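You operate a simulated robot arm through the tools that you are given. There is no shell and no other tool. Be economical: measure what you need, move in short steps, check, and stop when the job is done.

You run a simulated robot arm. Do the job below in one go: nothing can be reset, and whatever is moved stays where it is left.

JOB
Lift the small grid out, scour the film off the deep tin and fit the grid back.
Fine: the grid waits on the worktop over the green cabinet; black cloth, back where it lay; the tin stands on the teal mat; the grid ends flat on the tin's floor.

The check looks at the end state, three seconds after you hand in, the way a careful person would. Anything else that was tipped, shoved, dropped, spilled or broken makes it a failure.

ROBOT AND FRAMES
A 6-joint arm with a two-finger parallel gripper, fixed in place. Base frame: the origin is at the foot of the arm, x ahead of it, y to its left, z up; the work surface is at about z = 0.9. Lengths are in m, angles in rad, forces in N, time in s.
With the tool pointing down near the work surface it reaches from about 0.24 to 0.64 m from the base axis. Its first joint turns from -1.152 to 1.152 rad. Payload 2.7 kg.
The TCP is the grasp point between the finger pads, 0.023 m short of the fingertips. In the tool frame z runs along the fingers and y along their closing line. The gripper opens to 0.094 m. The fingers are 0.038 m wide and 0.01 m thick; the gripper's body (0.054 by 0.096 m) begins 0.039 m behind the TCP.
Orientation is that of the tool frame in the base frame, as [roll, pitch, yaw] about the fixed x, y, z axes, in that order (R = Rz(yaw) Ry(pitch) Rx(roll)). With the fingers straight down and closing along the base's y, the tool's x points along the base's -x, its y along +y and its z along -z.

CONTROLS
- The arm moves only by the tool arm_command. Its argument "commands" is a list of rows, each an object of numbers (a shift or turn left out is 0, a gripper value left out holds the last): "ax", "ay", "az": the turn, a rotation vector about the base's x, y, z in units of 5 degrees (1.0 is 5 degrees); "tx", "ty", "tz": the shift along the base's x, y, z in units of 50 mm (1.0 is 50 mm); "gripper": the closure, from 0 (fully open) to 1 (shut). In form: [{"ax": .., "ay": .., "az": .., "tx": .., "ty": .., "tz": .., "gripper": ..}, ...]. A call has 1 to 12 rows; each row shifts and turns the commanded pose from where the row before left it. A call with a number of a shift or a turn outside -1 to 1 is refused whole. A row lasts 0.2 s, in which the tool goes at most 0.05 m and 0.15 rad; a call with a longer step from one row to the next is refused whole, and so is a gripper value outside its range. Where a pose cannot be reached the arm comes as near as it can. A force on the tool above 40 N (or 10 N above the force at the start of the call, whichever is more), or a blocked arm, ends the call early, and 0.2 s more pass. The fingers move at their own pace (about 0.045 m/s each) and stop on an object; they squeeze with about 26 N. The grip force told is the motor's: it shows also when the fingers shut on nothing. Time passes only in rows, and 0.2 s behind the last, so rows that do not move let the fingers close. It gives the time, the measured TCP pose, the force on the tool (base axes), the opening and the grip force at its end, in the units of the frame above (readings bear some noise), and new pictures: "show" is both (left out), scene, wrist or none.
- Cameras (640 x 400 px; columns grow to the right, rows downward): "scene" is fixed at [0.0817, -0.4406, 1.4028]; the picture's right is [0.69, -0.72, 0.00], its down [-0.42, -0.41, -0.81] and it looks along [0.58, 0.56, -0.59] (base axes); focal length 336 px, centre (320, 200). "wrist" rides on the gripper at [-0.039, 0, -0.044] in the tool frame; the picture's right is [0.00, -1.00, 0.00], its down [0.97, 0.00, -0.24] and it looks along [0.24, 0.00, 0.97] (tool axes); focal length 218 px, centre (320, 200).
- locate(camera, pixels): there is no depth. For up to 12 entries [column, row, z] of the newest picture of that camera ("zoom" is the newest enlarged one), the place [x, y] in the base frame at which the ray of that pixel passes the height z, good to about 0.002 m. The clock stands still meanwhile.
- inspect(camera, box): a new picture of the part [left, top, right, bottom] of that camera's present view, enlarged. The clock stands still meanwhile.
- sign_off(): hands the job in; it is judged then, once.

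Keep the steps short. Do not move on a guess: measure, check each grasp and each placing, and mend mistakes. In all there are 80 turns and 120 pictures (those below and enlarged ones count). Leave the gripper open and the arm clear of the work at the hand-in unless told otherwise, and finish with a single line.

The tools are called by a JSON object that holds its "name" and its "arguments". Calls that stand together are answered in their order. arm_command: Moves the arm, as the interface text tells. Its arguments: {"type":"object","properties":{"commands":{"type":"array","items":{"type":"object","properties":{"ax":{"type":"number"},"ay":{"type":"number"},"az":{"type":"number"},"tx":{"type":"number"},"ty":{"type":"number"},"tz":{"type":"number"},"gripper":{"type":"number"}}}},"show":{"type":"string","enum":["both","scene","wrist","none"]}},"required":["commands"]} The other tools are called the same way: locate (camera, pixels) gives the place at which the rays of pixels pass given heights; inspect (camera, box) takes an enlarged picture of a part of a camera's view; sign_off () hands the job in.

At the start:

```text
clock: 0.0
position: [0.4134, 0.0328, 1.1646]
tool_rot: [3.14, 0.001, 3.141]
wrist_force: [-0.2, -0.8, 0.4]
grip_width: 0.0938
finger_force: 0.0
```

scene: 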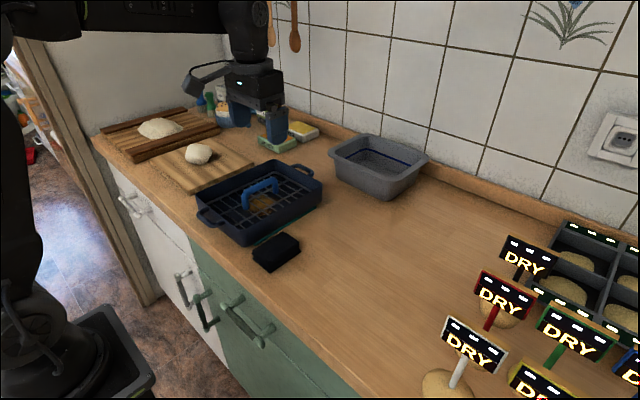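
wrist: 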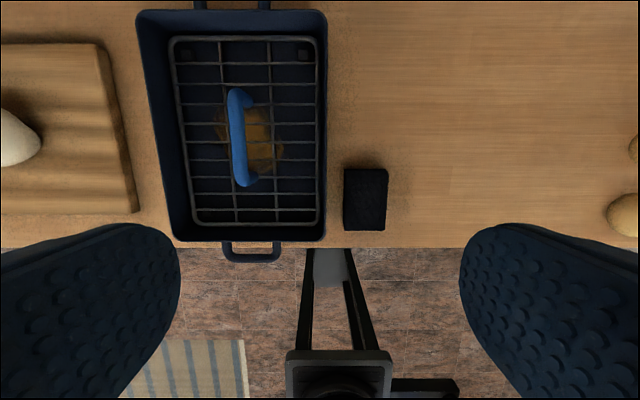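

I see the navy tin with the grid and its blue handle, a black block beside it, and a grey basin. I'll enlarge both views before moving.

{"name": "inspect", "arguments": {"camera": "scene", "box": [180, 140, 340, 280]}}

{"name": "inspect", "arguments": {"camera": "wrist", "box": [120, 0, 420, 270]}}

{"name": "inspect", "arguments": {"camera": "scene", "box": [80, 180, 400, 400]}}

```text
2.86 times, centred on (260, 210) of scene
```

zoom: 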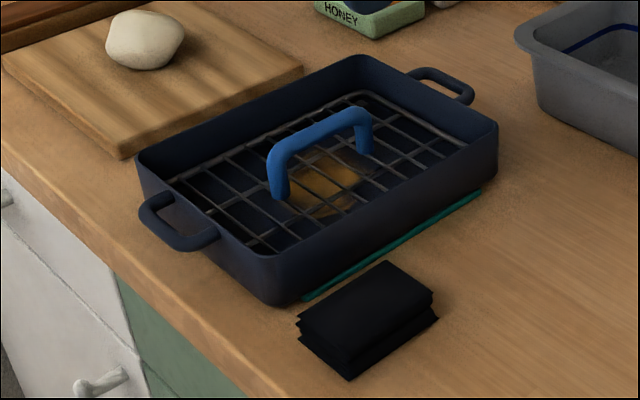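

```text
1.48 times, centred on (270, 135) of wrist
```

zoom: 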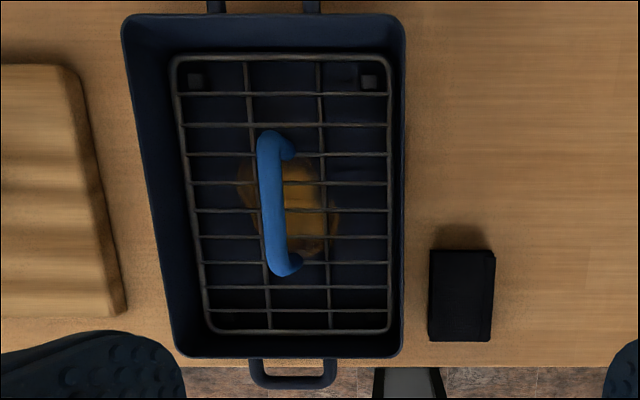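

```text
1.82 times, centred on (240, 290) of scene
```

zoom: 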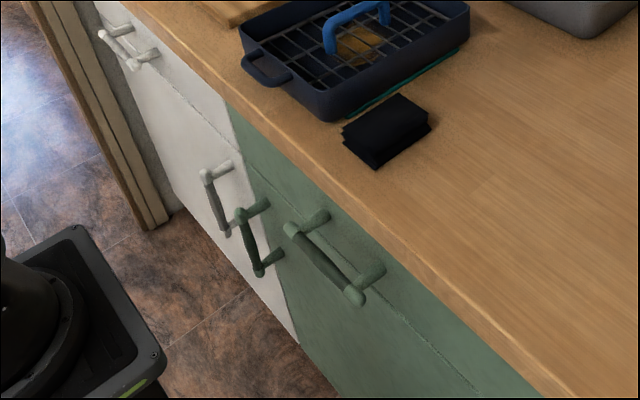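

Now positions: the cloth, tin rim, handle, cabinet boundary, basin and free worktop.

{"name": "locate", "arguments": {"camera": "wrist", "pixels": [[345, 170, 0.93], [388, 170, 0.93], [386, 231, 0.93], [343, 228, 0.93], [137, 12, 0.96], [325, 12, 0.96], [325, 240, 0.96], [172, 238, 0.96], [238, 95, 0.97], [243, 182, 0.97], [174, 38, 0.92], [318, 224, 0.92]]}}

{"name": "locate", "arguments": {"camera": "scene", "pixels": [[187, 237, 0.9], [187, 237, 0.88], [345, 398, 0.9], [275, 271, 0.9], [300, 250, 0.9], [250, 245, 0.9], [266, 242, 0.9], [301, 206, 0.9], [380, 201, 0.9], [330, 160, 0.9], [425, 380, 0.9], [480, 300, 0.9]]}}

```text
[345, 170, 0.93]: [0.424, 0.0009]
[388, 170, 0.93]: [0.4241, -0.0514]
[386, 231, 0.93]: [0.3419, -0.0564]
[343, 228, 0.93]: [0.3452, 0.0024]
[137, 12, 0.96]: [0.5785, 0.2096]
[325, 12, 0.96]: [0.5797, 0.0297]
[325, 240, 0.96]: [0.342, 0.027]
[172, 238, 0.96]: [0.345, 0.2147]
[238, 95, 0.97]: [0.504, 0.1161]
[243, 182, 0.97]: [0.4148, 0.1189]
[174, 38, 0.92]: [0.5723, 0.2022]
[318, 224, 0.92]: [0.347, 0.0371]
```

```text
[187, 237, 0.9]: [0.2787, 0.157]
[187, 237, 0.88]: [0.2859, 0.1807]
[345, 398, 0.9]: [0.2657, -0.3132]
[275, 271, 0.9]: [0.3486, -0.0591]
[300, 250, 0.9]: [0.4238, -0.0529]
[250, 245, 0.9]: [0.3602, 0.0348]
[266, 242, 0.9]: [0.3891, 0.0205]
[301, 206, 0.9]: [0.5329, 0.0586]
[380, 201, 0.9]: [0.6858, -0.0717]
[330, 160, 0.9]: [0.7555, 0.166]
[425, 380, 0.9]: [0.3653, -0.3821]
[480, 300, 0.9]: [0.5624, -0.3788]
```

Triangulating the handle's height: same bar ends in both cameras at several heights.

{"name": "locate", "arguments": {"camera": "scene", "pixels": [[245, 191, 0.95], [245, 191, 0.97], [245, 191, 0.99], [275, 180, 0.95], [275, 180, 0.97], [275, 180, 0.99], [198, 211, 0.95], [198, 211, 0.97], [246, 229, 0.95], [246, 229, 0.97], [322, 183, 0.95], [322, 183, 0.97]]}}

{"name": "locate", "arguments": {"camera": "wrist", "pixels": [[236, 95, 0.95], [236, 95, 0.97], [236, 95, 0.99], [241, 182, 0.95], [241, 182, 0.97], [241, 182, 0.99], [325, 240, 0.95], [325, 240, 0.97], [325, 12, 0.95], [325, 12, 0.97]]}}

```text
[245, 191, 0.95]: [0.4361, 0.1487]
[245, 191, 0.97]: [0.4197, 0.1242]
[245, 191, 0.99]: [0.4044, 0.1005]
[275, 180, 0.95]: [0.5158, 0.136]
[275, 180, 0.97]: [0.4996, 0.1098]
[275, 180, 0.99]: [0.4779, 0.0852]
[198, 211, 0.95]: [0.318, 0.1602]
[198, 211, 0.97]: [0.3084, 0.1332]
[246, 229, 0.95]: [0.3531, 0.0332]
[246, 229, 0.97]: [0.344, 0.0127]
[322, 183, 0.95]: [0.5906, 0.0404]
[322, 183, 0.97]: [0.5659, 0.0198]
```

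```text
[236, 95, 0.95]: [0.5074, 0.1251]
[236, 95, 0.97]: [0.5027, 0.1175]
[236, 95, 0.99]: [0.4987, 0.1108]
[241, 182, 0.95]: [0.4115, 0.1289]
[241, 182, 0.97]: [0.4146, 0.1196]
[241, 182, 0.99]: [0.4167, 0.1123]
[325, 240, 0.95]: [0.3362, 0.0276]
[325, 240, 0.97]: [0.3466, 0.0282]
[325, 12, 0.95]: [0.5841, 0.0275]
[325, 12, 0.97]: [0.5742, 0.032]
```

The two views agree at about z 0.97: the handle bar is at (0.459, 0.118). The rim is at about 0.955. I'll go above the handle and look.

{"name": "arm_command", "arguments": {"commands": [{"tx": 0.228, "ty": 0.426, "tz": -0.5}, {"tx": 0.228, "ty": 0.426, "tz": -0.5}, {"tx": 0.228, "ty": 0.426, "tz": -0.5}, {"tx": 0.228, "ty": 0.426, "tz": -0.5}, {}]}}

```text
clock: 1.2
position: [0.4587, 0.118, 1.0633]
tool_rot: [3.141, -0.002, -3.141]
wrist_force: [0.5, -0.3, 0.1]
grip_width: 0.0941
finger_force: 0.0
```

scene: 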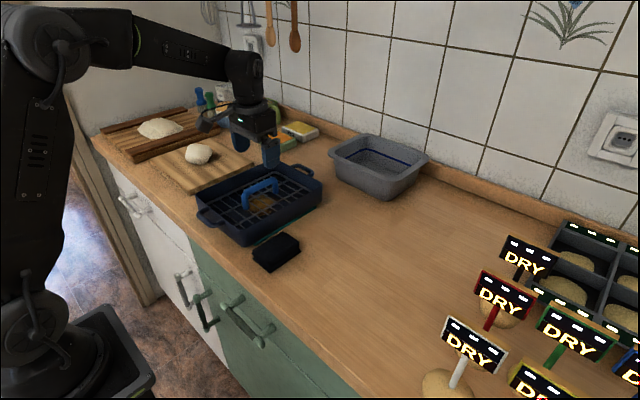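
wrist: 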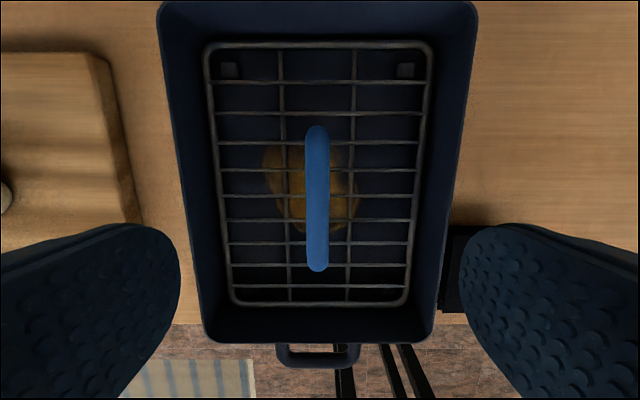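

The handle is centred at column 317. I'll measure it and the grid's rim for later replacement.

{"name": "locate", "arguments": {"camera": "wrist", "pixels": [[317, 127, 0.97], [317, 271, 0.97], [208, 45, 0.92], [430, 45, 0.92], [407, 302, 0.92], [233, 302, 0.92], [160, 5, 0.957], [475, 5, 0.957], [432, 337, 0.957], [205, 337, 0.957]]}}

```text
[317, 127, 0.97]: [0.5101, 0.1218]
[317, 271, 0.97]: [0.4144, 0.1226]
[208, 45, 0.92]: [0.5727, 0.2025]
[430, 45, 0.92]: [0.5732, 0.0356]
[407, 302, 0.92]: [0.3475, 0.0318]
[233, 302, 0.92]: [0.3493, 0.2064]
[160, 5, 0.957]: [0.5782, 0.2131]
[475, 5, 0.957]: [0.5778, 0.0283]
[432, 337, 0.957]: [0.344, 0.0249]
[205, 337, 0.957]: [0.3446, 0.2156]
```

I'll shift +3 mm in x and +3 mm in y, go down to TCP z≈0.968, and close on the bar.

{"name": "arm_command", "arguments": {"commands": [{"tx": 0.06, "ty": 0.06, "tz": -0.6}, {"tz": -0.6}, {"tz": -0.4}, {"tz": -0.3}, {}, {"gripper": 1}, {"gripper": 1}, {"gripper": 1}, {"gripper": 1}, {"gripper": 1}, {"gripper": 1}]}}

```text
clock: 3.6
position: [0.4639, 0.1219, 0.9684]
tool_rot: [3.142, 0.0, 3.141]
wrist_force: [0.0, -0.4, 0.6]
grip_width: 0.0156
finger_force: 26.4
```

scene: 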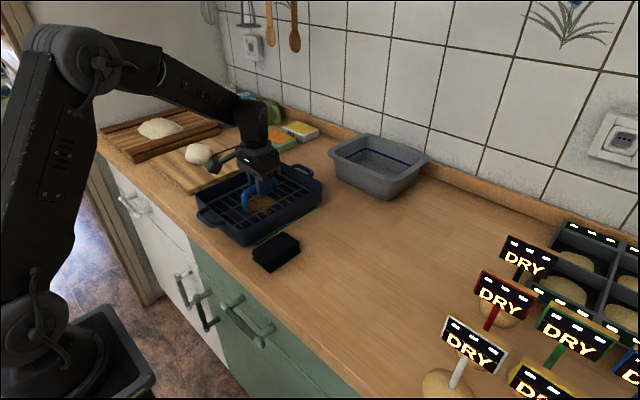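
wrist: 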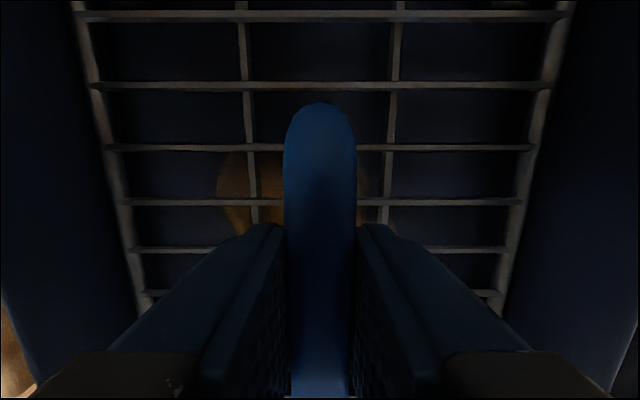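

The bar is held at 15.6 mm. The grasp reference is (0.4639, 0.1219, 0.9684). I'll lift straight up gently.

{"name": "arm_command", "arguments": {"commands": [{"tz": 0.2}, {"tz": 0.3}, {"tz": 0.4}, {"tz": 0.4}, {"tz": 0.5}, {"tz": 0.6}, {}]}}

```text
clock: 5.2
position: [0.4637, 0.1194, 1.0892]
tool_rot: [3.141, -0.001, 3.141]
wrist_force: [-0.2, -0.8, -3.6]
grip_width: 0.0155
finger_force: 26.1
```

scene: 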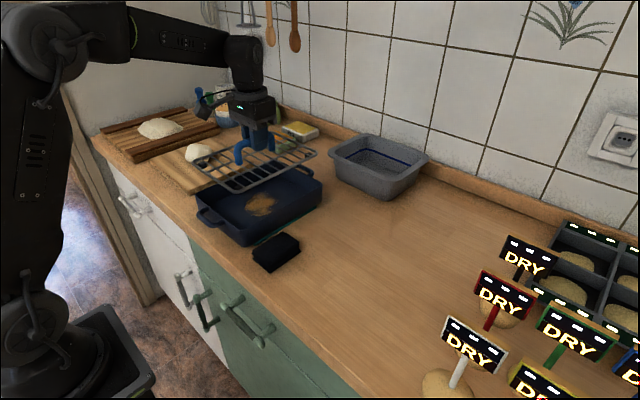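
wrist: 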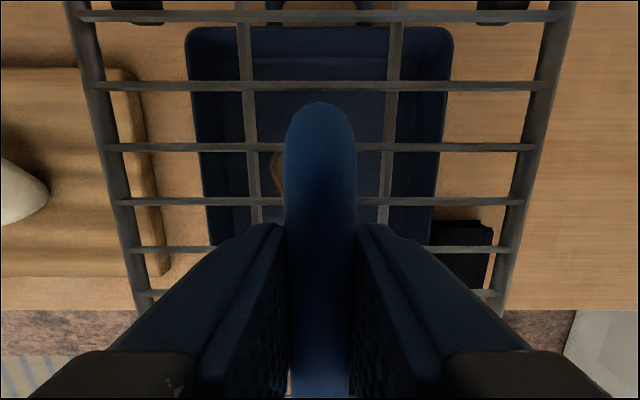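

Level and clear. I'll carry it over to y≈-0.18, high up, in moderate steps.

{"name": "arm_command", "arguments": {"commands": [{"ty": -0.4}, {"ty": -0.7}, {"ty": -0.8}, {"ty": -0.8}, {"ty": -0.8}, {"ty": -0.8}, {"ty": -0.8}, {"ty": -0.5}, {"ty": -0.3}, {"ty": -0.1}, {}]}}

{"name": "locate", "arguments": {"camera": "scene", "pixels": [[487, 328, 0.9], [422, 385, 0.9], [480, 310, 0.92]]}}

```text
clock: 7.6
position: [0.4626, -0.1807, 1.0895]
tool_rot: [3.141, -0.001, 3.141]
wrist_force: [-0.1, -0.8, -2.8]
grip_width: 0.0153
finger_force: 26.2
```

scene: 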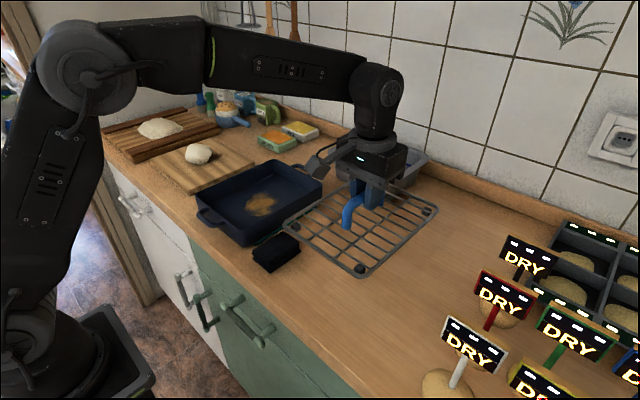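
wrist: 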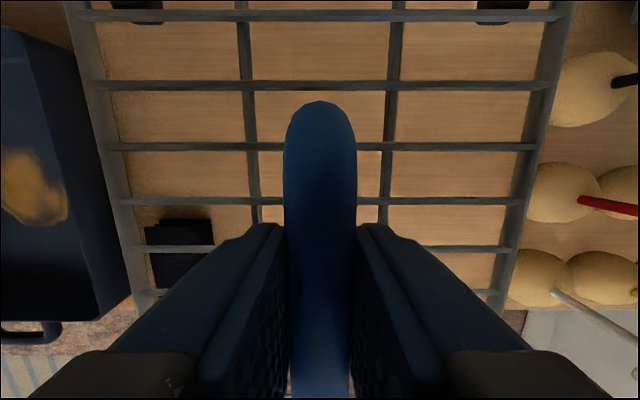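

```text
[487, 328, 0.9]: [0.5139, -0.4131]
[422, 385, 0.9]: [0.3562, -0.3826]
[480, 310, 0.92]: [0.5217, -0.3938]
```

Checking gaps: potatoes on the right, cloth and basin, grid corners.

{"name": "locate", "arguments": {"camera": "wrist", "pixels": [[528, 190, 0.92], [510, 275, 0.92], [552, 90, 0.92], [212, 218, 0.92], [213, 240, 0.92], [530, 312, 0.9], [640, 310, 0.9]]}}

{"name": "inspect", "arguments": {"camera": "scene", "box": [240, 130, 500, 400]}}

```text
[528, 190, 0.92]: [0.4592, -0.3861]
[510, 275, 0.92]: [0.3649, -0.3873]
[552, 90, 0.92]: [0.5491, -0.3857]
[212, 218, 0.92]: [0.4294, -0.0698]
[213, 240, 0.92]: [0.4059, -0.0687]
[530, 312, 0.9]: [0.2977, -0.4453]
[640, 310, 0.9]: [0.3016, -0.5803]
```

```text
1.48 times, centred on (370, 265) of scene
```

zoom: 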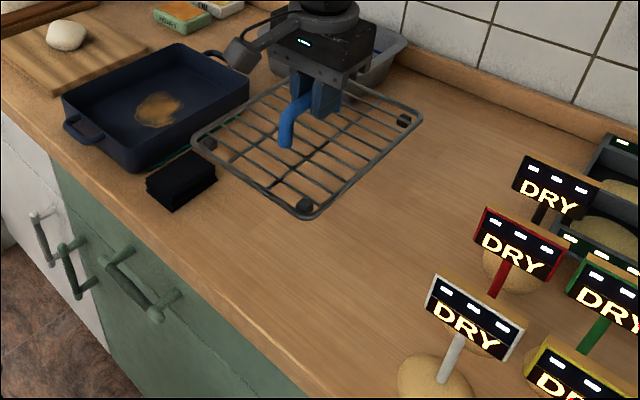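

The gap is ample. I'll shift 3 cm more in -y, then lower to about 0.975.

{"name": "arm_command", "arguments": {"commands": [{"ty": -0.3}, {"ty": -0.3}, {"tz": -0.5}, {"tz": -0.6}, {"tz": -0.6}, {"tz": -0.4}, {"tz": -0.2}, {}]}}

```text
clock: 9.4
position: [0.4629, -0.2078, 0.9746]
tool_rot: [3.141, 0.0, 3.141]
wrist_force: [-0.2, 0.2, -2.7]
grip_width: 0.0155
finger_force: 25.8
```

scene: 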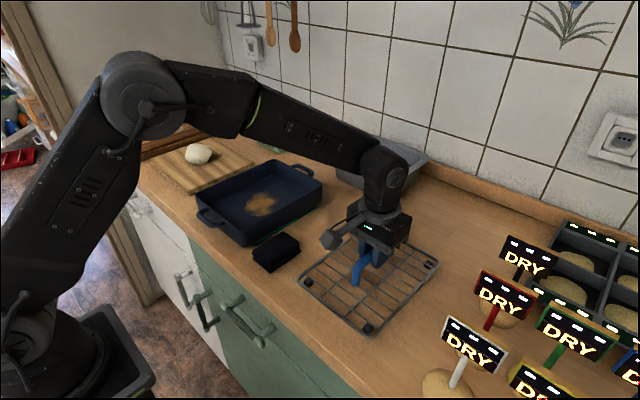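
wrist: 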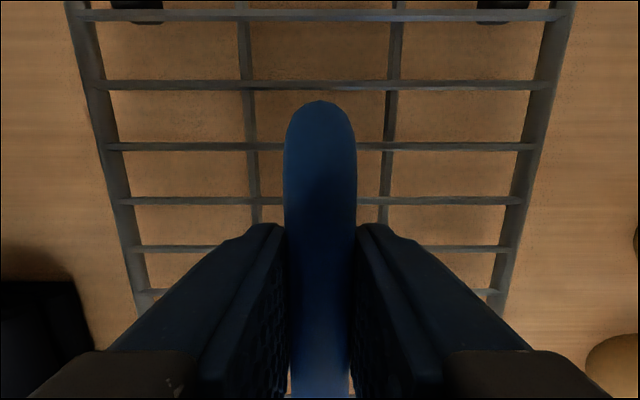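

Still hanging (force -2.7 N). I'll lower in small steps until contact.

{"name": "arm_command", "arguments": {"commands": [{"tz": -0.08}, {"tz": -0.06}, {"tz": -0.06}, {"tz": -0.04}, {}], "show": "none"}}

```text
clock: 10.6
position: [0.4626, -0.2082, 0.9621]
tool_rot: [-3.141, 0.001, -3.14]
wrist_force: [-0.2, -1.1, -3.7]
grip_width: 0.0157
finger_force: 26.1
```

{"name": "arm_command", "arguments": {"commands": [{"tz": -0.03}, {"tz": -0.03}, {"tz": -0.03}, {}], "show": "scene"}}

```text
clock: 11.6
position: [0.4627, -0.2092, 0.9576]
tool_rot: [3.14, 0.0, -3.141]
wrist_force: [-2.9, 2.9, 8.6]
grip_width: 0.0153
finger_force: 26.1
```

scene: 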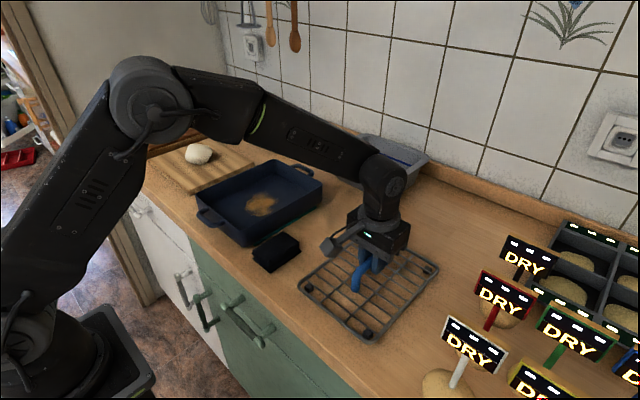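

In contact (+8.6 N). I'll ease up 1 mm, open, and go straight up.

{"name": "arm_command", "arguments": {"commands": [{"tz": 0.02, "gripper": 1}, {"gripper": 0}, {"gripper": 0}, {"gripper": 0}, {"gripper": 0}, {"gripper": 0}, {"tz": 0.4}, {"tz": 0.7}, {"tz": 0.8}, {"tz": 0.6}, {}]}}

```text
clock: 14.0
position: [0.4634, -0.209, 1.0837]
tool_rot: [-3.14, 0.001, 3.141]
wrist_force: [0.0, -0.2, 0.4]
grip_width: 0.0943
finger_force: 0.0
```

scene: 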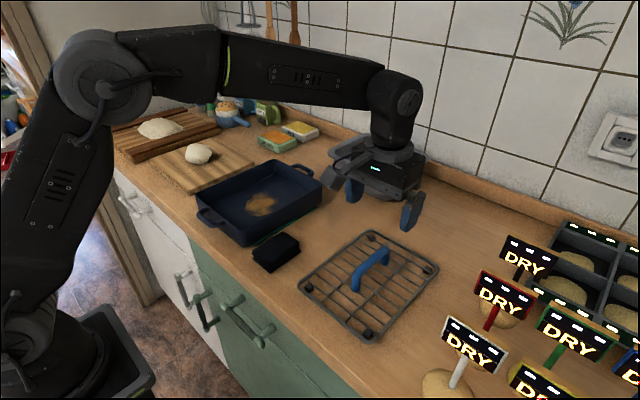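
wrist: 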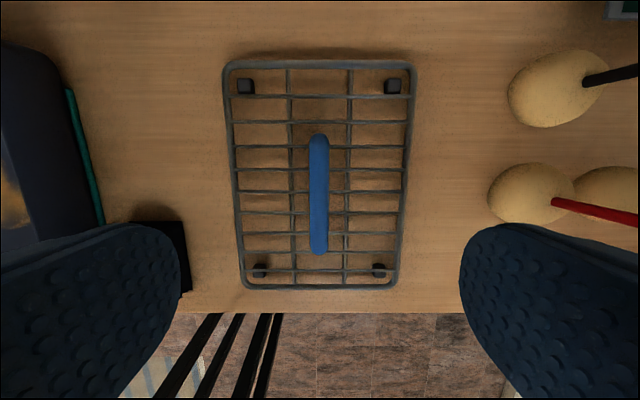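

The grid rests flat. I'll move up slightly and over to the cloth at about (0.384, -0.028).

{"name": "arm_command", "arguments": {"commands": [{"tx": -0.2, "ty": 0.5}, {"tx": -0.4, "ty": 0.8}, {"tx": -0.4, "ty": 0.8}, {"tx": -0.3, "ty": 0.8}, {"tx": -0.3, "ty": 0.72}, {}]}}

```text
clock: 15.4
position: [0.3812, -0.0276, 1.0837]
tool_rot: [-3.141, -0.001, -3.14]
wrist_force: [0.7, 0.1, 0.2]
grip_width: 0.0944
finger_force: 0.0
```

scene: 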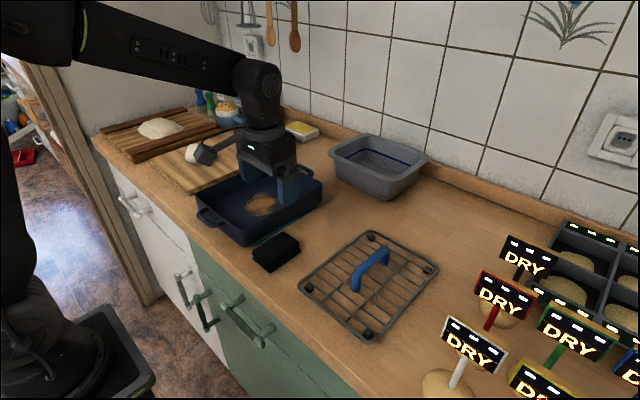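
wrist: 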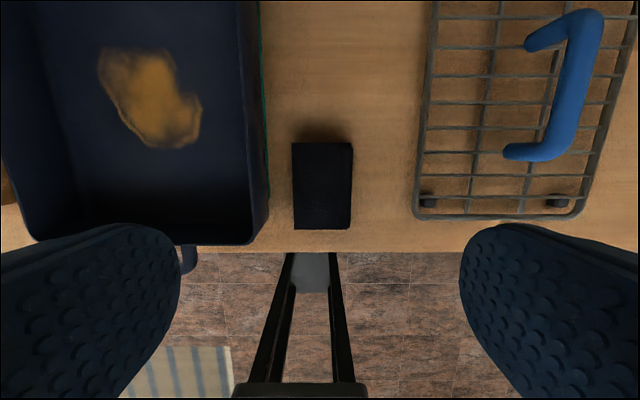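

Now a close look at the cloth and the film.

{"name": "inspect", "arguments": {"camera": "wrist", "box": [240, 120, 400, 240]}}

{"name": "inspect", "arguments": {"camera": "scene", "box": [190, 150, 350, 280]}}

{"name": "locate", "arguments": {"camera": "wrist", "pixels": [[293, 143, 0.925], [351, 143, 0.925], [351, 228, 0.925], [294, 228, 0.925], [97, 60, 0.907], [145, 47, 0.907], [202, 100, 0.907], [155, 149, 0.907], [110, 95, 0.907], [185, 140, 0.907], [265, 160, 0.9], [268, 10, 0.9]]}}

```text
3.33 times, centred on (320, 180) of wrist
```

zoom: 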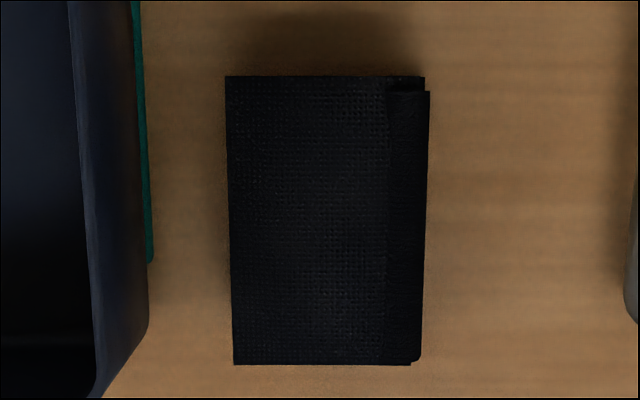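

```text
3.08 times, centred on (270, 215) of scene
```

zoom: 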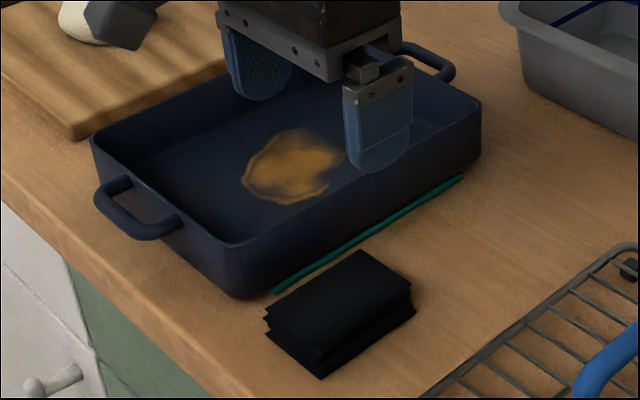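

```text
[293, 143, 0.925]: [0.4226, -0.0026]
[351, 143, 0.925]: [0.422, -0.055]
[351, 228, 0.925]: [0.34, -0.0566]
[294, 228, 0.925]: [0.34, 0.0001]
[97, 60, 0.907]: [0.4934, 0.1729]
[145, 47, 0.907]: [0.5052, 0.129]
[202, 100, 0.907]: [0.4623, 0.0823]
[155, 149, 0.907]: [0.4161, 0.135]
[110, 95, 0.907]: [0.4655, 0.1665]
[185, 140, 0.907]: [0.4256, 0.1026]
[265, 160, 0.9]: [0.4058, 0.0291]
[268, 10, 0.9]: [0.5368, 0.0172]
```

Checking the cloth's thickness with the scene camera.

{"name": "locate", "arguments": {"camera": "scene", "pixels": [[283, 231.2, 0.915], [283, 231.2, 0.925], [283, 231.2, 0.935], [252.1, 249.7, 0.915], [252.1, 249.7, 0.925], [252.1, 249.7, 0.935], [299.9, 242, 0.92], [299.9, 242, 0.93], [269.4, 265.3, 0.92]]}}

{"name": "locate", "arguments": {"camera": "wrist", "pixels": [[292, 143, 0.915], [292, 143, 0.925], [292, 143, 0.935], [294, 229, 0.915], [294, 229, 0.925], [294, 229, 0.935]]}}

```text
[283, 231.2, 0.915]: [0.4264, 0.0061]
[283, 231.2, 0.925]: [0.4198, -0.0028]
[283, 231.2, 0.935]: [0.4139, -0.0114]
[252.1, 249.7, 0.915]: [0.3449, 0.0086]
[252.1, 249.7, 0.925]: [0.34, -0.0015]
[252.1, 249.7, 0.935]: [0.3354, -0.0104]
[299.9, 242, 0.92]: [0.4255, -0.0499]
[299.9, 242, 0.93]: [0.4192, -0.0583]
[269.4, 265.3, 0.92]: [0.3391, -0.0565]
```

```text
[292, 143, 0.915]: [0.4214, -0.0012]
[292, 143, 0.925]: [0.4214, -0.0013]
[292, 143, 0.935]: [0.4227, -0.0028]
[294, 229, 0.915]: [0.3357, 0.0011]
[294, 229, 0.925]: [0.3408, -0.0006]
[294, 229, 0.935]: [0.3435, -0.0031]
```

The cloth's top is at z≈0.924, centre (0.381, -0.028), about 0.082×0.055 m. The tin's wall is near y 0.026, so I'll pre-close the fingers to about 70 mm before going down. Halfway first, to check.

{"name": "arm_command", "arguments": {"commands": [{"gripper": 0.25, "tz": -0.4, "ty": -0.03}, {"tz": -0.6}, {"tz": -0.6}, {"tz": -0.2}, {}]}}

```text
clock: 16.6
position: [0.3829, -0.0296, 0.9931]
tool_rot: [-3.14, 0.0, 3.141]
wrist_force: [0.4, -0.7, 0.0]
grip_width: 0.0704
finger_force: 0.2
```

scene: 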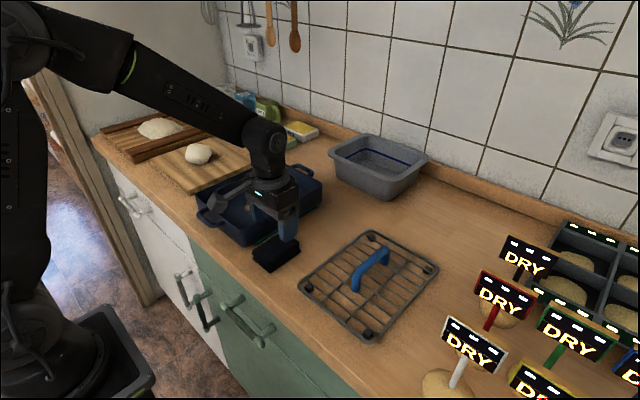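
wrist: 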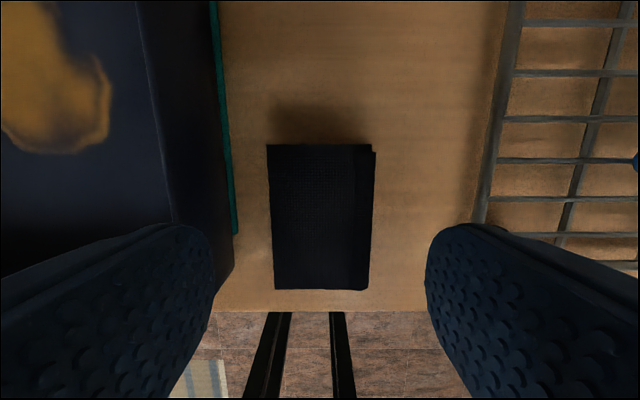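

Fingers at 70 mm, cloth centred (columns 267–375). I'll go down to TCP 0.931 and close.

{"name": "arm_command", "arguments": {"commands": [{"tz": -0.5}, {"tz": -0.4}, {"tz": -0.2}, {"tz": -0.14}, {}, {"gripper": 1}, {"gripper": 1}, {"gripper": 1}, {"gripper": 1}, {"gripper": 1}]}}

```text
clock: 18.8
position: [0.3821, -0.03, 0.9316]
tool_rot: [3.141, 0.0, 3.14]
wrist_force: [-0.6, -0.2, 0.1]
grip_width: 0.0572
finger_force: 26.3
```

scene: 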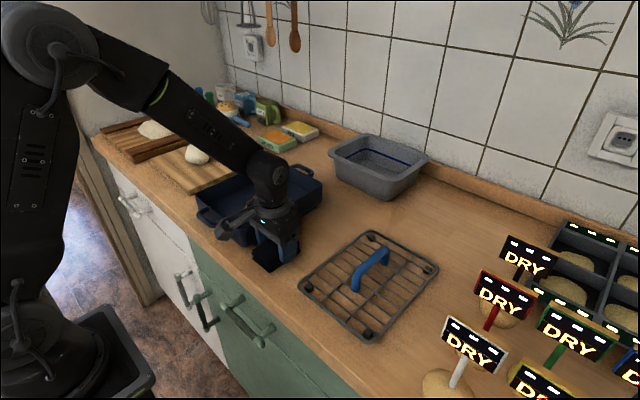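
wrist: 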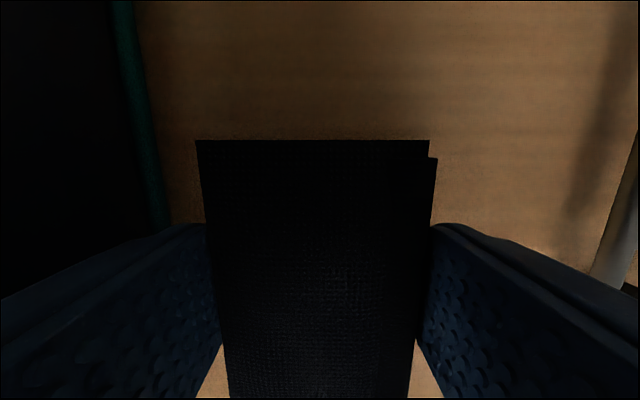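

The cloth is held at 57 mm. Its pick pose is (0.3821, -0.0300, 0.9316). Lifting straight up.

{"name": "arm_command", "arguments": {"commands": [{"tz": 0.3}, {"tz": 0.5}, {"tz": 0.7}, {"tz": 0.7}, {"tz": 0.3}, {}]}}

```text
clock: 20.2
position: [0.3829, -0.028, 1.0571]
tool_rot: [-3.141, 0.0, -3.141]
wrist_force: [-0.8, -0.4, 0.1]
grip_width: 0.0571
finger_force: 26.2
```

scene: 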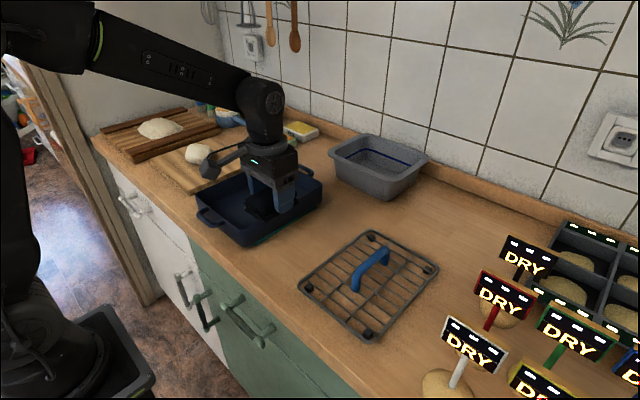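
wrist: 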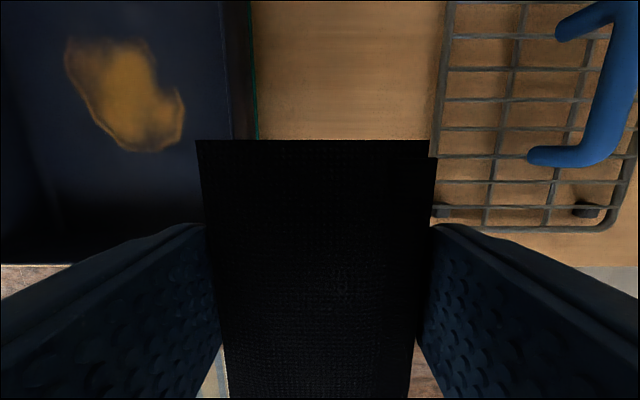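

Now over the film centre at (0.46, 0.125), then down to about 6 mm above the floor (TCP≈0.948).

{"name": "arm_command", "arguments": {"commands": [{"tx": 0.4, "ty": 0.7}, {"tx": 0.4, "ty": 0.8}, {"tx": 0.4, "ty": 0.8}, {"tx": 0.34, "ty": 0.76}, {}, {"tz": -0.6}, {"tz": -0.7}, {"tz": -0.5}, {"tz": -0.3}, {}]}}

```text
clock: 22.4
position: [0.46, 0.1248, 0.9538]
tool_rot: [-3.141, 0.0, -3.142]
wrist_force: [0.2, -0.5, -1.0]
grip_width: 0.057
finger_force: 25.8
```

scene: 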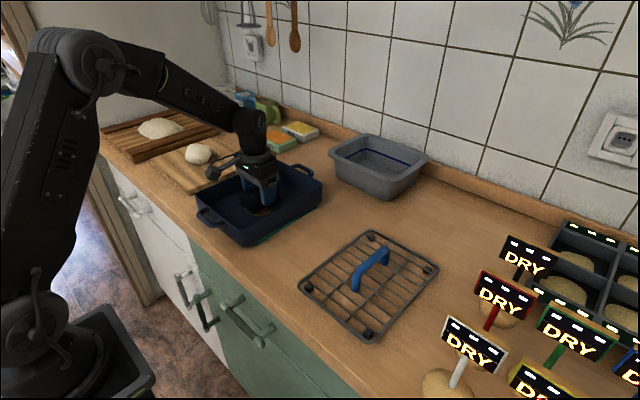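
wrist: 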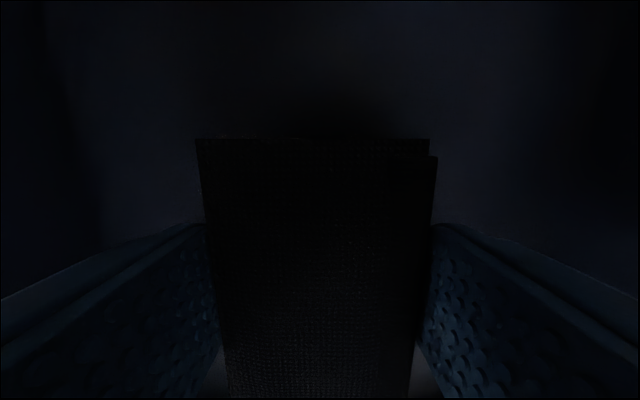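

Clear. I'll feel for the floor in 1–2 mm steps.

{"name": "arm_command", "arguments": {"commands": [{"tz": -0.08}, {"tz": -0.06}, {"tz": -0.04}, {"tz": -0.04}, {}], "show": "none"}}

```text
clock: 23.6
position: [0.4612, 0.1228, 0.9432]
tool_rot: [-3.14, 0.004, 3.141]
wrist_force: [-4.3, -2.4, 22.5]
grip_width: 0.0572
finger_force: 26.0
```

Contact at 22.5 N, a bit hard. I'll ease 1 mm and try one short stroke in x, watching whether the tin stays.

{"name": "arm_command", "arguments": {"commands": [{"tz": 0.022}, {"tx": 0.2}, {"tx": 0.2}, {"tx": 0.2}, {"tx": -0.2}, {"tx": -0.2}, {"tx": -0.2}, {}], "show": "scene"}}

```text
clock: 25.4
position: [0.4611, 0.125, 0.9432]
tool_rot: [3.14, 0.006, -3.141]
wrist_force: [9.7, -0.4, 19.7]
grip_width: 0.0573
finger_force: 25.3
```

scene: 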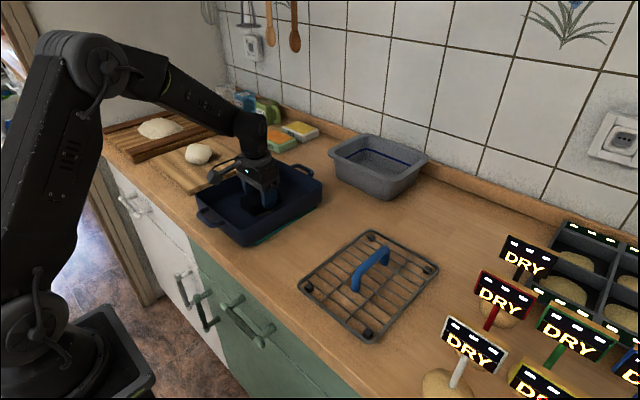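

The tin has not shifted. I'll ease another 0.8 mm and scour in y strokes between y≈0.09 and 0.158.

{"name": "arm_command", "arguments": {"commands": [{"tz": 0.016}, {"ty": 0.33}, {"ty": 0.33}, {"tx": 0.3}, {"ty": -0.33}, {"ty": -0.33}, {"ty": -0.33}, {"ty": -0.33}, {"tx": -0.3}, {"ty": 0.33}, {"ty": 0.33}, {}], "show": "scene"}}

{"name": "arm_command", "arguments": {"commands": [{"tx": -0.33}, {"tx": -0.33}, {"ty": 0.33}, {"ty": 0.33}, {"tx": 0.33}, {"ty": -0.33}, {"ty": -0.33}, {"ty": -0.33}, {"ty": -0.33}, {"tx": -0.33}, {"ty": 0.33}, {"ty": 0.33}], "show": "scene"}}

```text
clock: 28.0
position: [0.459, 0.1239, 0.9425]
tool_rot: [-3.141, 0.0, -3.14]
wrist_force: [-0.5, -5.5, 12.3]
grip_width: 0.0572
finger_force: 25.8
```

scene: 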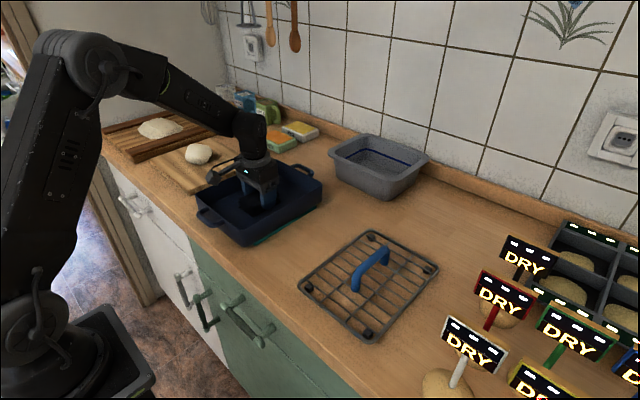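

```text
clock: 30.6
position: [0.4264, 0.1232, 0.9437]
tool_rot: [-3.142, -0.001, 3.14]
wrist_force: [-0.4, -0.7, 0.9]
grip_width: 0.0573
finger_force: 25.8
```

scene: 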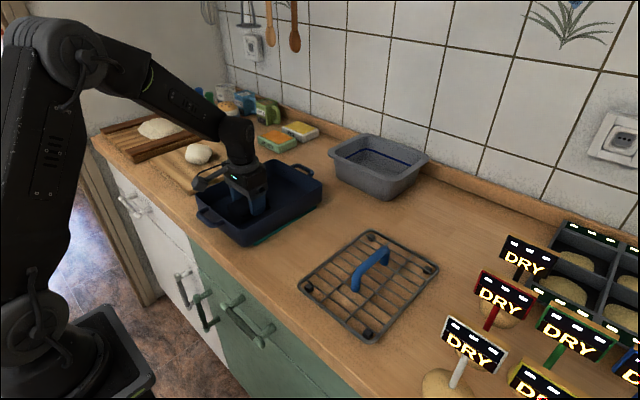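

The force is light here (0.9 N). I'll lift straight out and pull back towards the arm to view the floor.

{"name": "arm_command", "arguments": {"commands": [{"tz": 0.4}, {"tz": 0.6}, {"tz": 0.7}, {"tz": 0.6}, {"tx": -0.5}, {"tx": -0.7}, {}]}}

{"name": "inspect", "arguments": {"camera": "wrist", "box": [200, 0, 440, 150]}}

```text
clock: 32.2
position: [0.3666, 0.1229, 1.0584]
tool_rot: [-3.14, 0.0, -3.141]
wrist_force: [0.3, 0.1, -0.3]
grip_width: 0.0571
finger_force: 26.2
```

scene: 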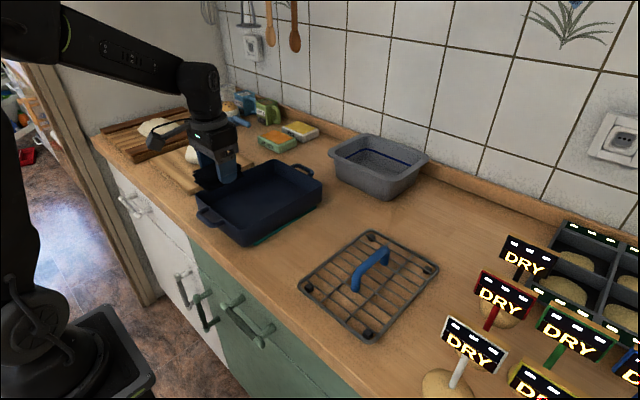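
wrist: 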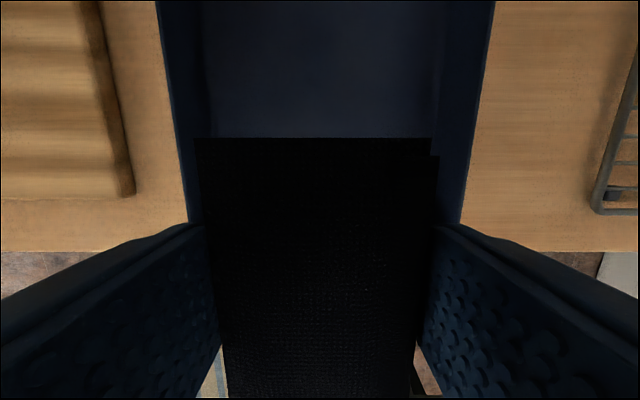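

```text
2.67 times, centred on (320, 75) of wrist
```

zoom: 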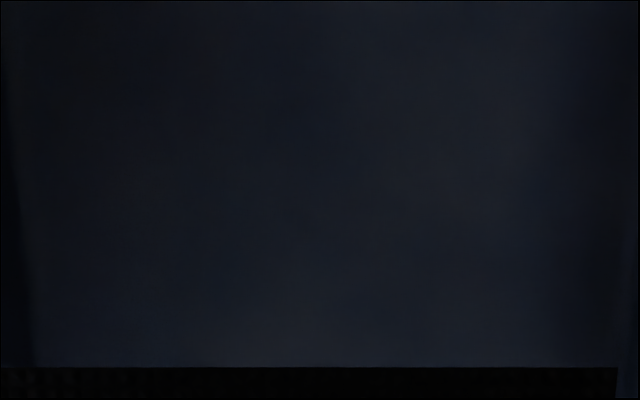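

Looks clean so far. I'll check the whole floor with the scene camera and see how far the wrist view reaches.

{"name": "inspect", "arguments": {"camera": "scene", "box": [190, 150, 340, 250]}}

{"name": "locate", "arguments": {"camera": "wrist", "pixels": [[320, 135, 0.908], [320, 2, 0.908]]}}

```text
4.00 times, centred on (265, 200) of scene
```

zoom: 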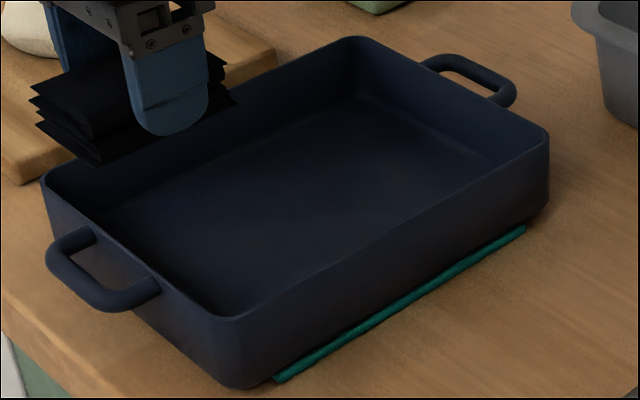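

```text
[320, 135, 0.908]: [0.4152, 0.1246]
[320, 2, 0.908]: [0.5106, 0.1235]
```

The film is gone. The cloth goes back over its pick spot (0.3821, -0.030).

{"name": "arm_command", "arguments": {"commands": [{"tx": 0.1, "ty": -0.5}, {"tx": 0.1, "ty": -0.8}, {"tx": 0.1, "ty": -0.8}, {"ty": -0.7}, {"ty": -0.25}, {}]}}

```text
clock: 33.6
position: [0.3828, -0.0283, 1.0579]
tool_rot: [3.141, 0.0, -3.141]
wrist_force: [0.3, -0.1, -0.4]
grip_width: 0.0574
finger_force: 25.4
```

scene: 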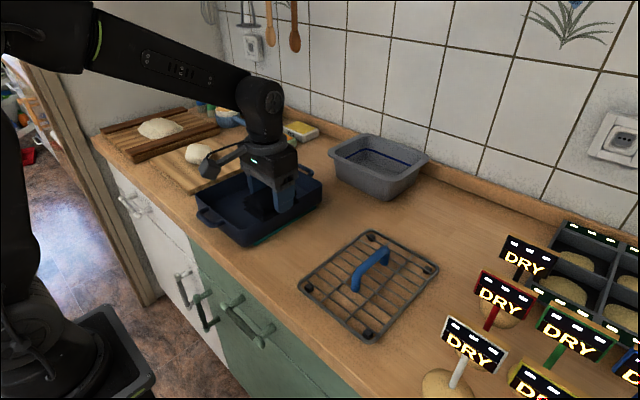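
wrist: 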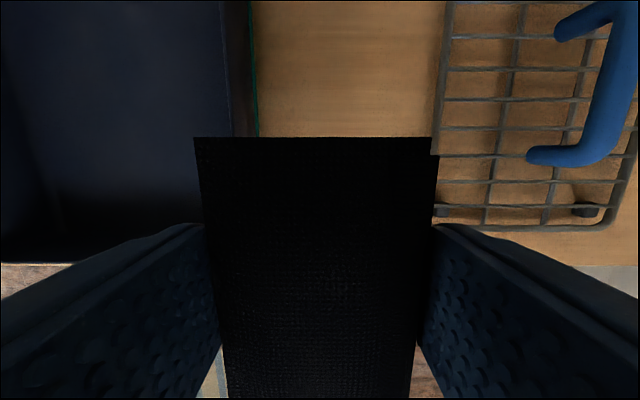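

The view matches the earlier lift frame: the tin hasn't moved, the floor is clean and the cloth is barely shifted in the grip. Lowering to just above the worktop.

{"name": "arm_command", "arguments": {"commands": [{"tz": -0.6, "ty": -0.02}, {"tz": -0.7}, {"tz": -0.6}, {"tz": -0.3}, {"tz": -0.14}, {}, {"tz": -0.04}, {"tz": -0.03}, {}], "show": "none"}}

```text
clock: 35.6
position: [0.3813, -0.0296, 0.9365]
tool_rot: [-3.141, 0.001, -3.141]
wrist_force: [-0.5, 1.0, -1.2]
grip_width: 0.0575
finger_force: 26.1
```

{"name": "arm_command", "arguments": {"commands": [{"tz": -0.03}, {"tz": -0.02}, {"tz": -0.02}, {}], "show": "none"}}

```text
clock: 36.6
position: [0.3817, -0.029, 0.9328]
tool_rot: [3.141, 0.0, -3.142]
wrist_force: [-0.2, -0.4, -1.3]
grip_width: 0.0573
finger_force: 26.0
```

{"name": "arm_command", "arguments": {"commands": [{"tz": -0.02}, {"tz": -0.02}, {}], "show": "none"}}

```text
clock: 37.4
position: [0.3809, -0.0301, 0.9311]
tool_rot: [3.141, 0.002, 3.139]
wrist_force: [-0.3, 0.3, 2.2]
grip_width: 0.0572
finger_force: 26.2
```

Light contact (+2.2 N). I'll open to 70 mm only, because the tin wall is close, and rise.

{"name": "arm_command", "arguments": {"commands": [{"gripper": 0.25}, {"gripper": 0.25}, {"gripper": 0.25}, {"tz": 0.3}, {"tz": 0.6}, {"tz": 0.8}, {"tz": 0.8}, {"tz": 0.5}, {}]}}

{"name": "locate", "arguments": {"camera": "wrist", "pixels": [[293, 143, 0.925], [351, 228, 0.925]]}}

```text
clock: 39.4
position: [0.3818, -0.0279, 1.0825]
tool_rot: [3.141, -0.001, 3.141]
wrist_force: [-0.1, 0.0, -0.3]
grip_width: 0.0706
finger_force: 0.0
```

scene: 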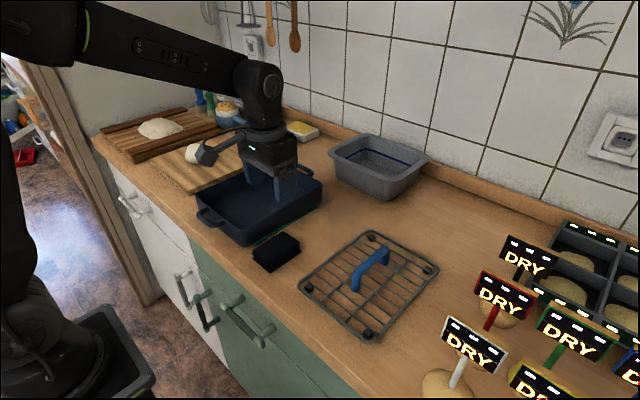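
wrist: 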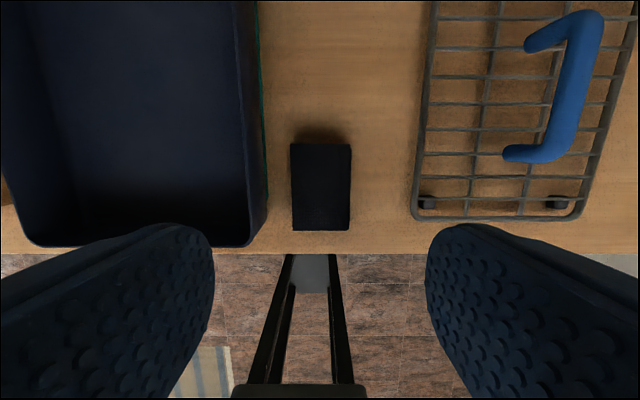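

```text
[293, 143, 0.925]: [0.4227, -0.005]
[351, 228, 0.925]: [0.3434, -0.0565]
```

The cloth is back, within about 2 mm. I'll zoom on the tin floor to check for residue.

{"name": "inspect", "arguments": {"camera": "wrist", "box": [0, 0, 280, 230]}}

{"name": "arm_command", "arguments": {"commands": [{"tx": 0.2, "ty": -0.4, "gripper": 0}, {"tx": 0.4, "ty": -0.8}, {"tx": 0.4, "ty": -0.8}, {"tx": 0.3, "ty": -0.8}, {"tx": 0.3, "ty": -0.8}, {}]}}

```text
1.74 times, centred on (140, 115) of wrist
```

zoom: 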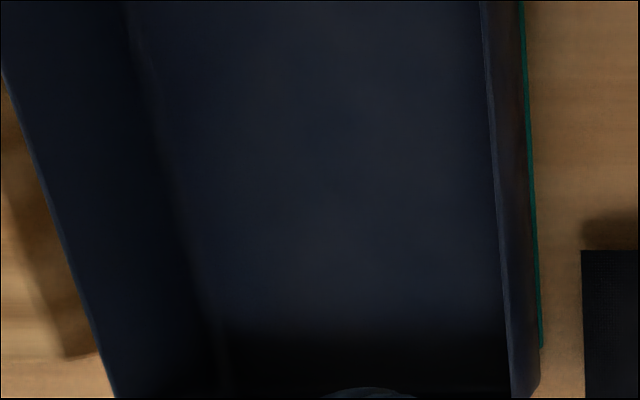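

```text
clock: 40.8
position: [0.4606, -0.212, 1.0817]
tool_rot: [3.142, 0.0, -3.141]
wrist_force: [0.5, 0.3, -0.7]
grip_width: 0.0939
finger_force: 0.0
```

scene: 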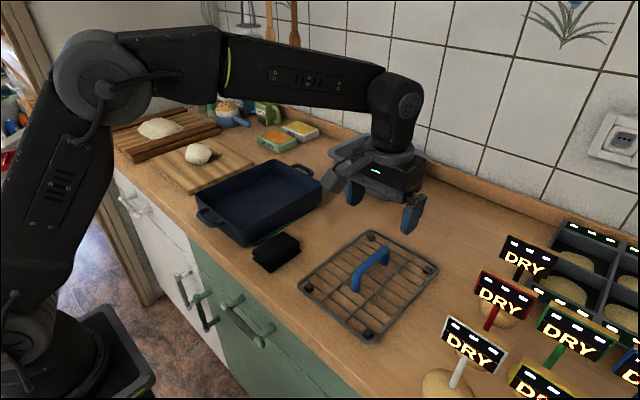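
wrist: 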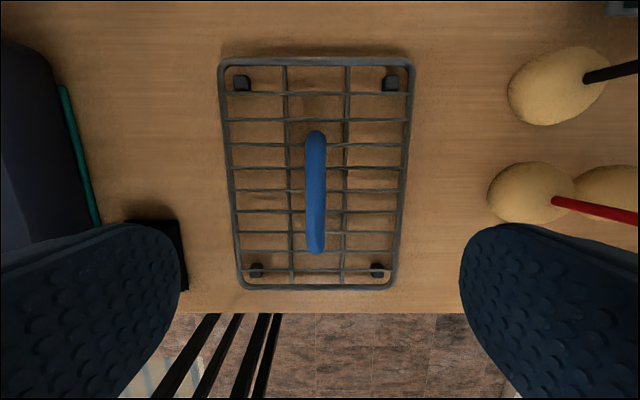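

Spotless. Now I regrasp the handle at the release pose (≈0.463, -0.209, 0.9595).

{"name": "arm_command", "arguments": {"commands": [{"tx": 0.05, "ty": 0.06, "tz": -0.5}, {"tz": -0.7}, {"tz": -0.6}, {"tz": -0.44}, {"tz": -0.18}, {}, {"gripper": 1}, {"gripper": 1}, {"gripper": 1}, {"gripper": 1}, {"gripper": 1}, {"gripper": 1}]}}

```text
clock: 43.4
position: [0.4636, -0.2069, 0.9613]
tool_rot: [-3.14, 0.0, 3.141]
wrist_force: [0.6, -2.8, 0.7]
grip_width: 0.0158
finger_force: 26.5
```

scene: 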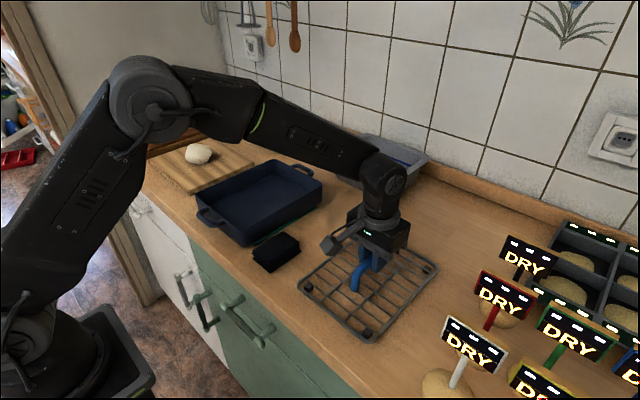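
wrist: 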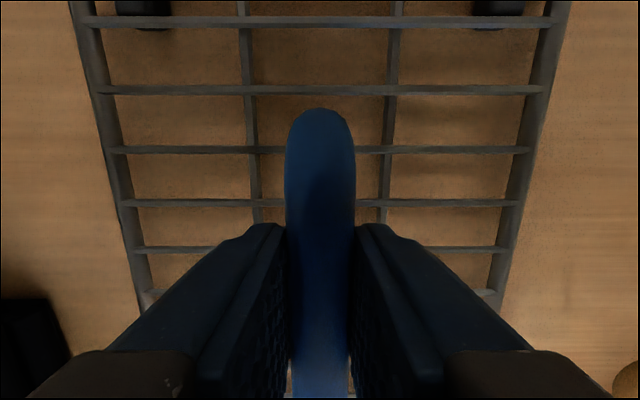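

Held. I'll lift straight up, then carry it back.

{"name": "arm_command", "arguments": {"commands": [{"tz": 0.2}, {"tz": 0.4}, {"tz": 0.6}, {"tz": 0.7}, {"tz": 0.7}, {}], "show": "none"}}

{"name": "arm_command", "arguments": {"commands": [{"ty": 0.4}, {"ty": 0.7}, {"ty": 0.8}, {"ty": 0.8}, {"ty": 0.8}, {"ty": 0.8}, {"ty": 0.8}, {"ty": 0.7}, {"ty": 0.5}, {"ty": 0.28}, {}]}}

```text
clock: 44.8
position: [0.4647, -0.2071, 1.0913]
tool_rot: [3.141, 0.0, -3.141]
wrist_force: [0.2, -0.1, -2.3]
grip_width: 0.0157
finger_force: 25.9
```

```text
clock: 47.2
position: [0.4644, 0.1225, 1.0912]
tool_rot: [-3.14, 0.001, -3.141]
wrist_force: [0.9, -0.3, -2.9]
grip_width: 0.0158
finger_force: 26.2
```

scene: 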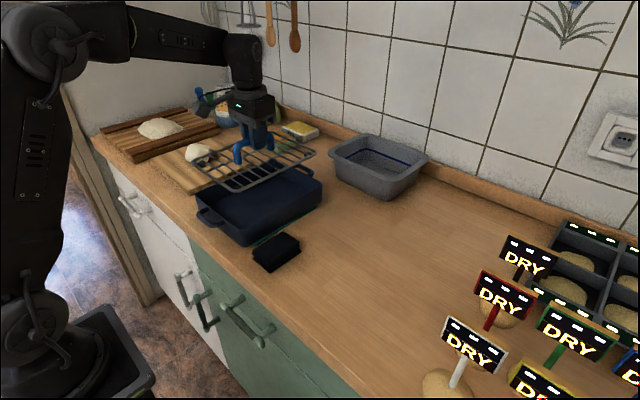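
wrist: 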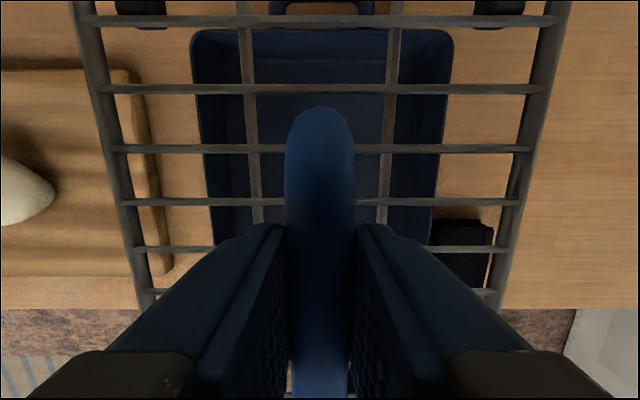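

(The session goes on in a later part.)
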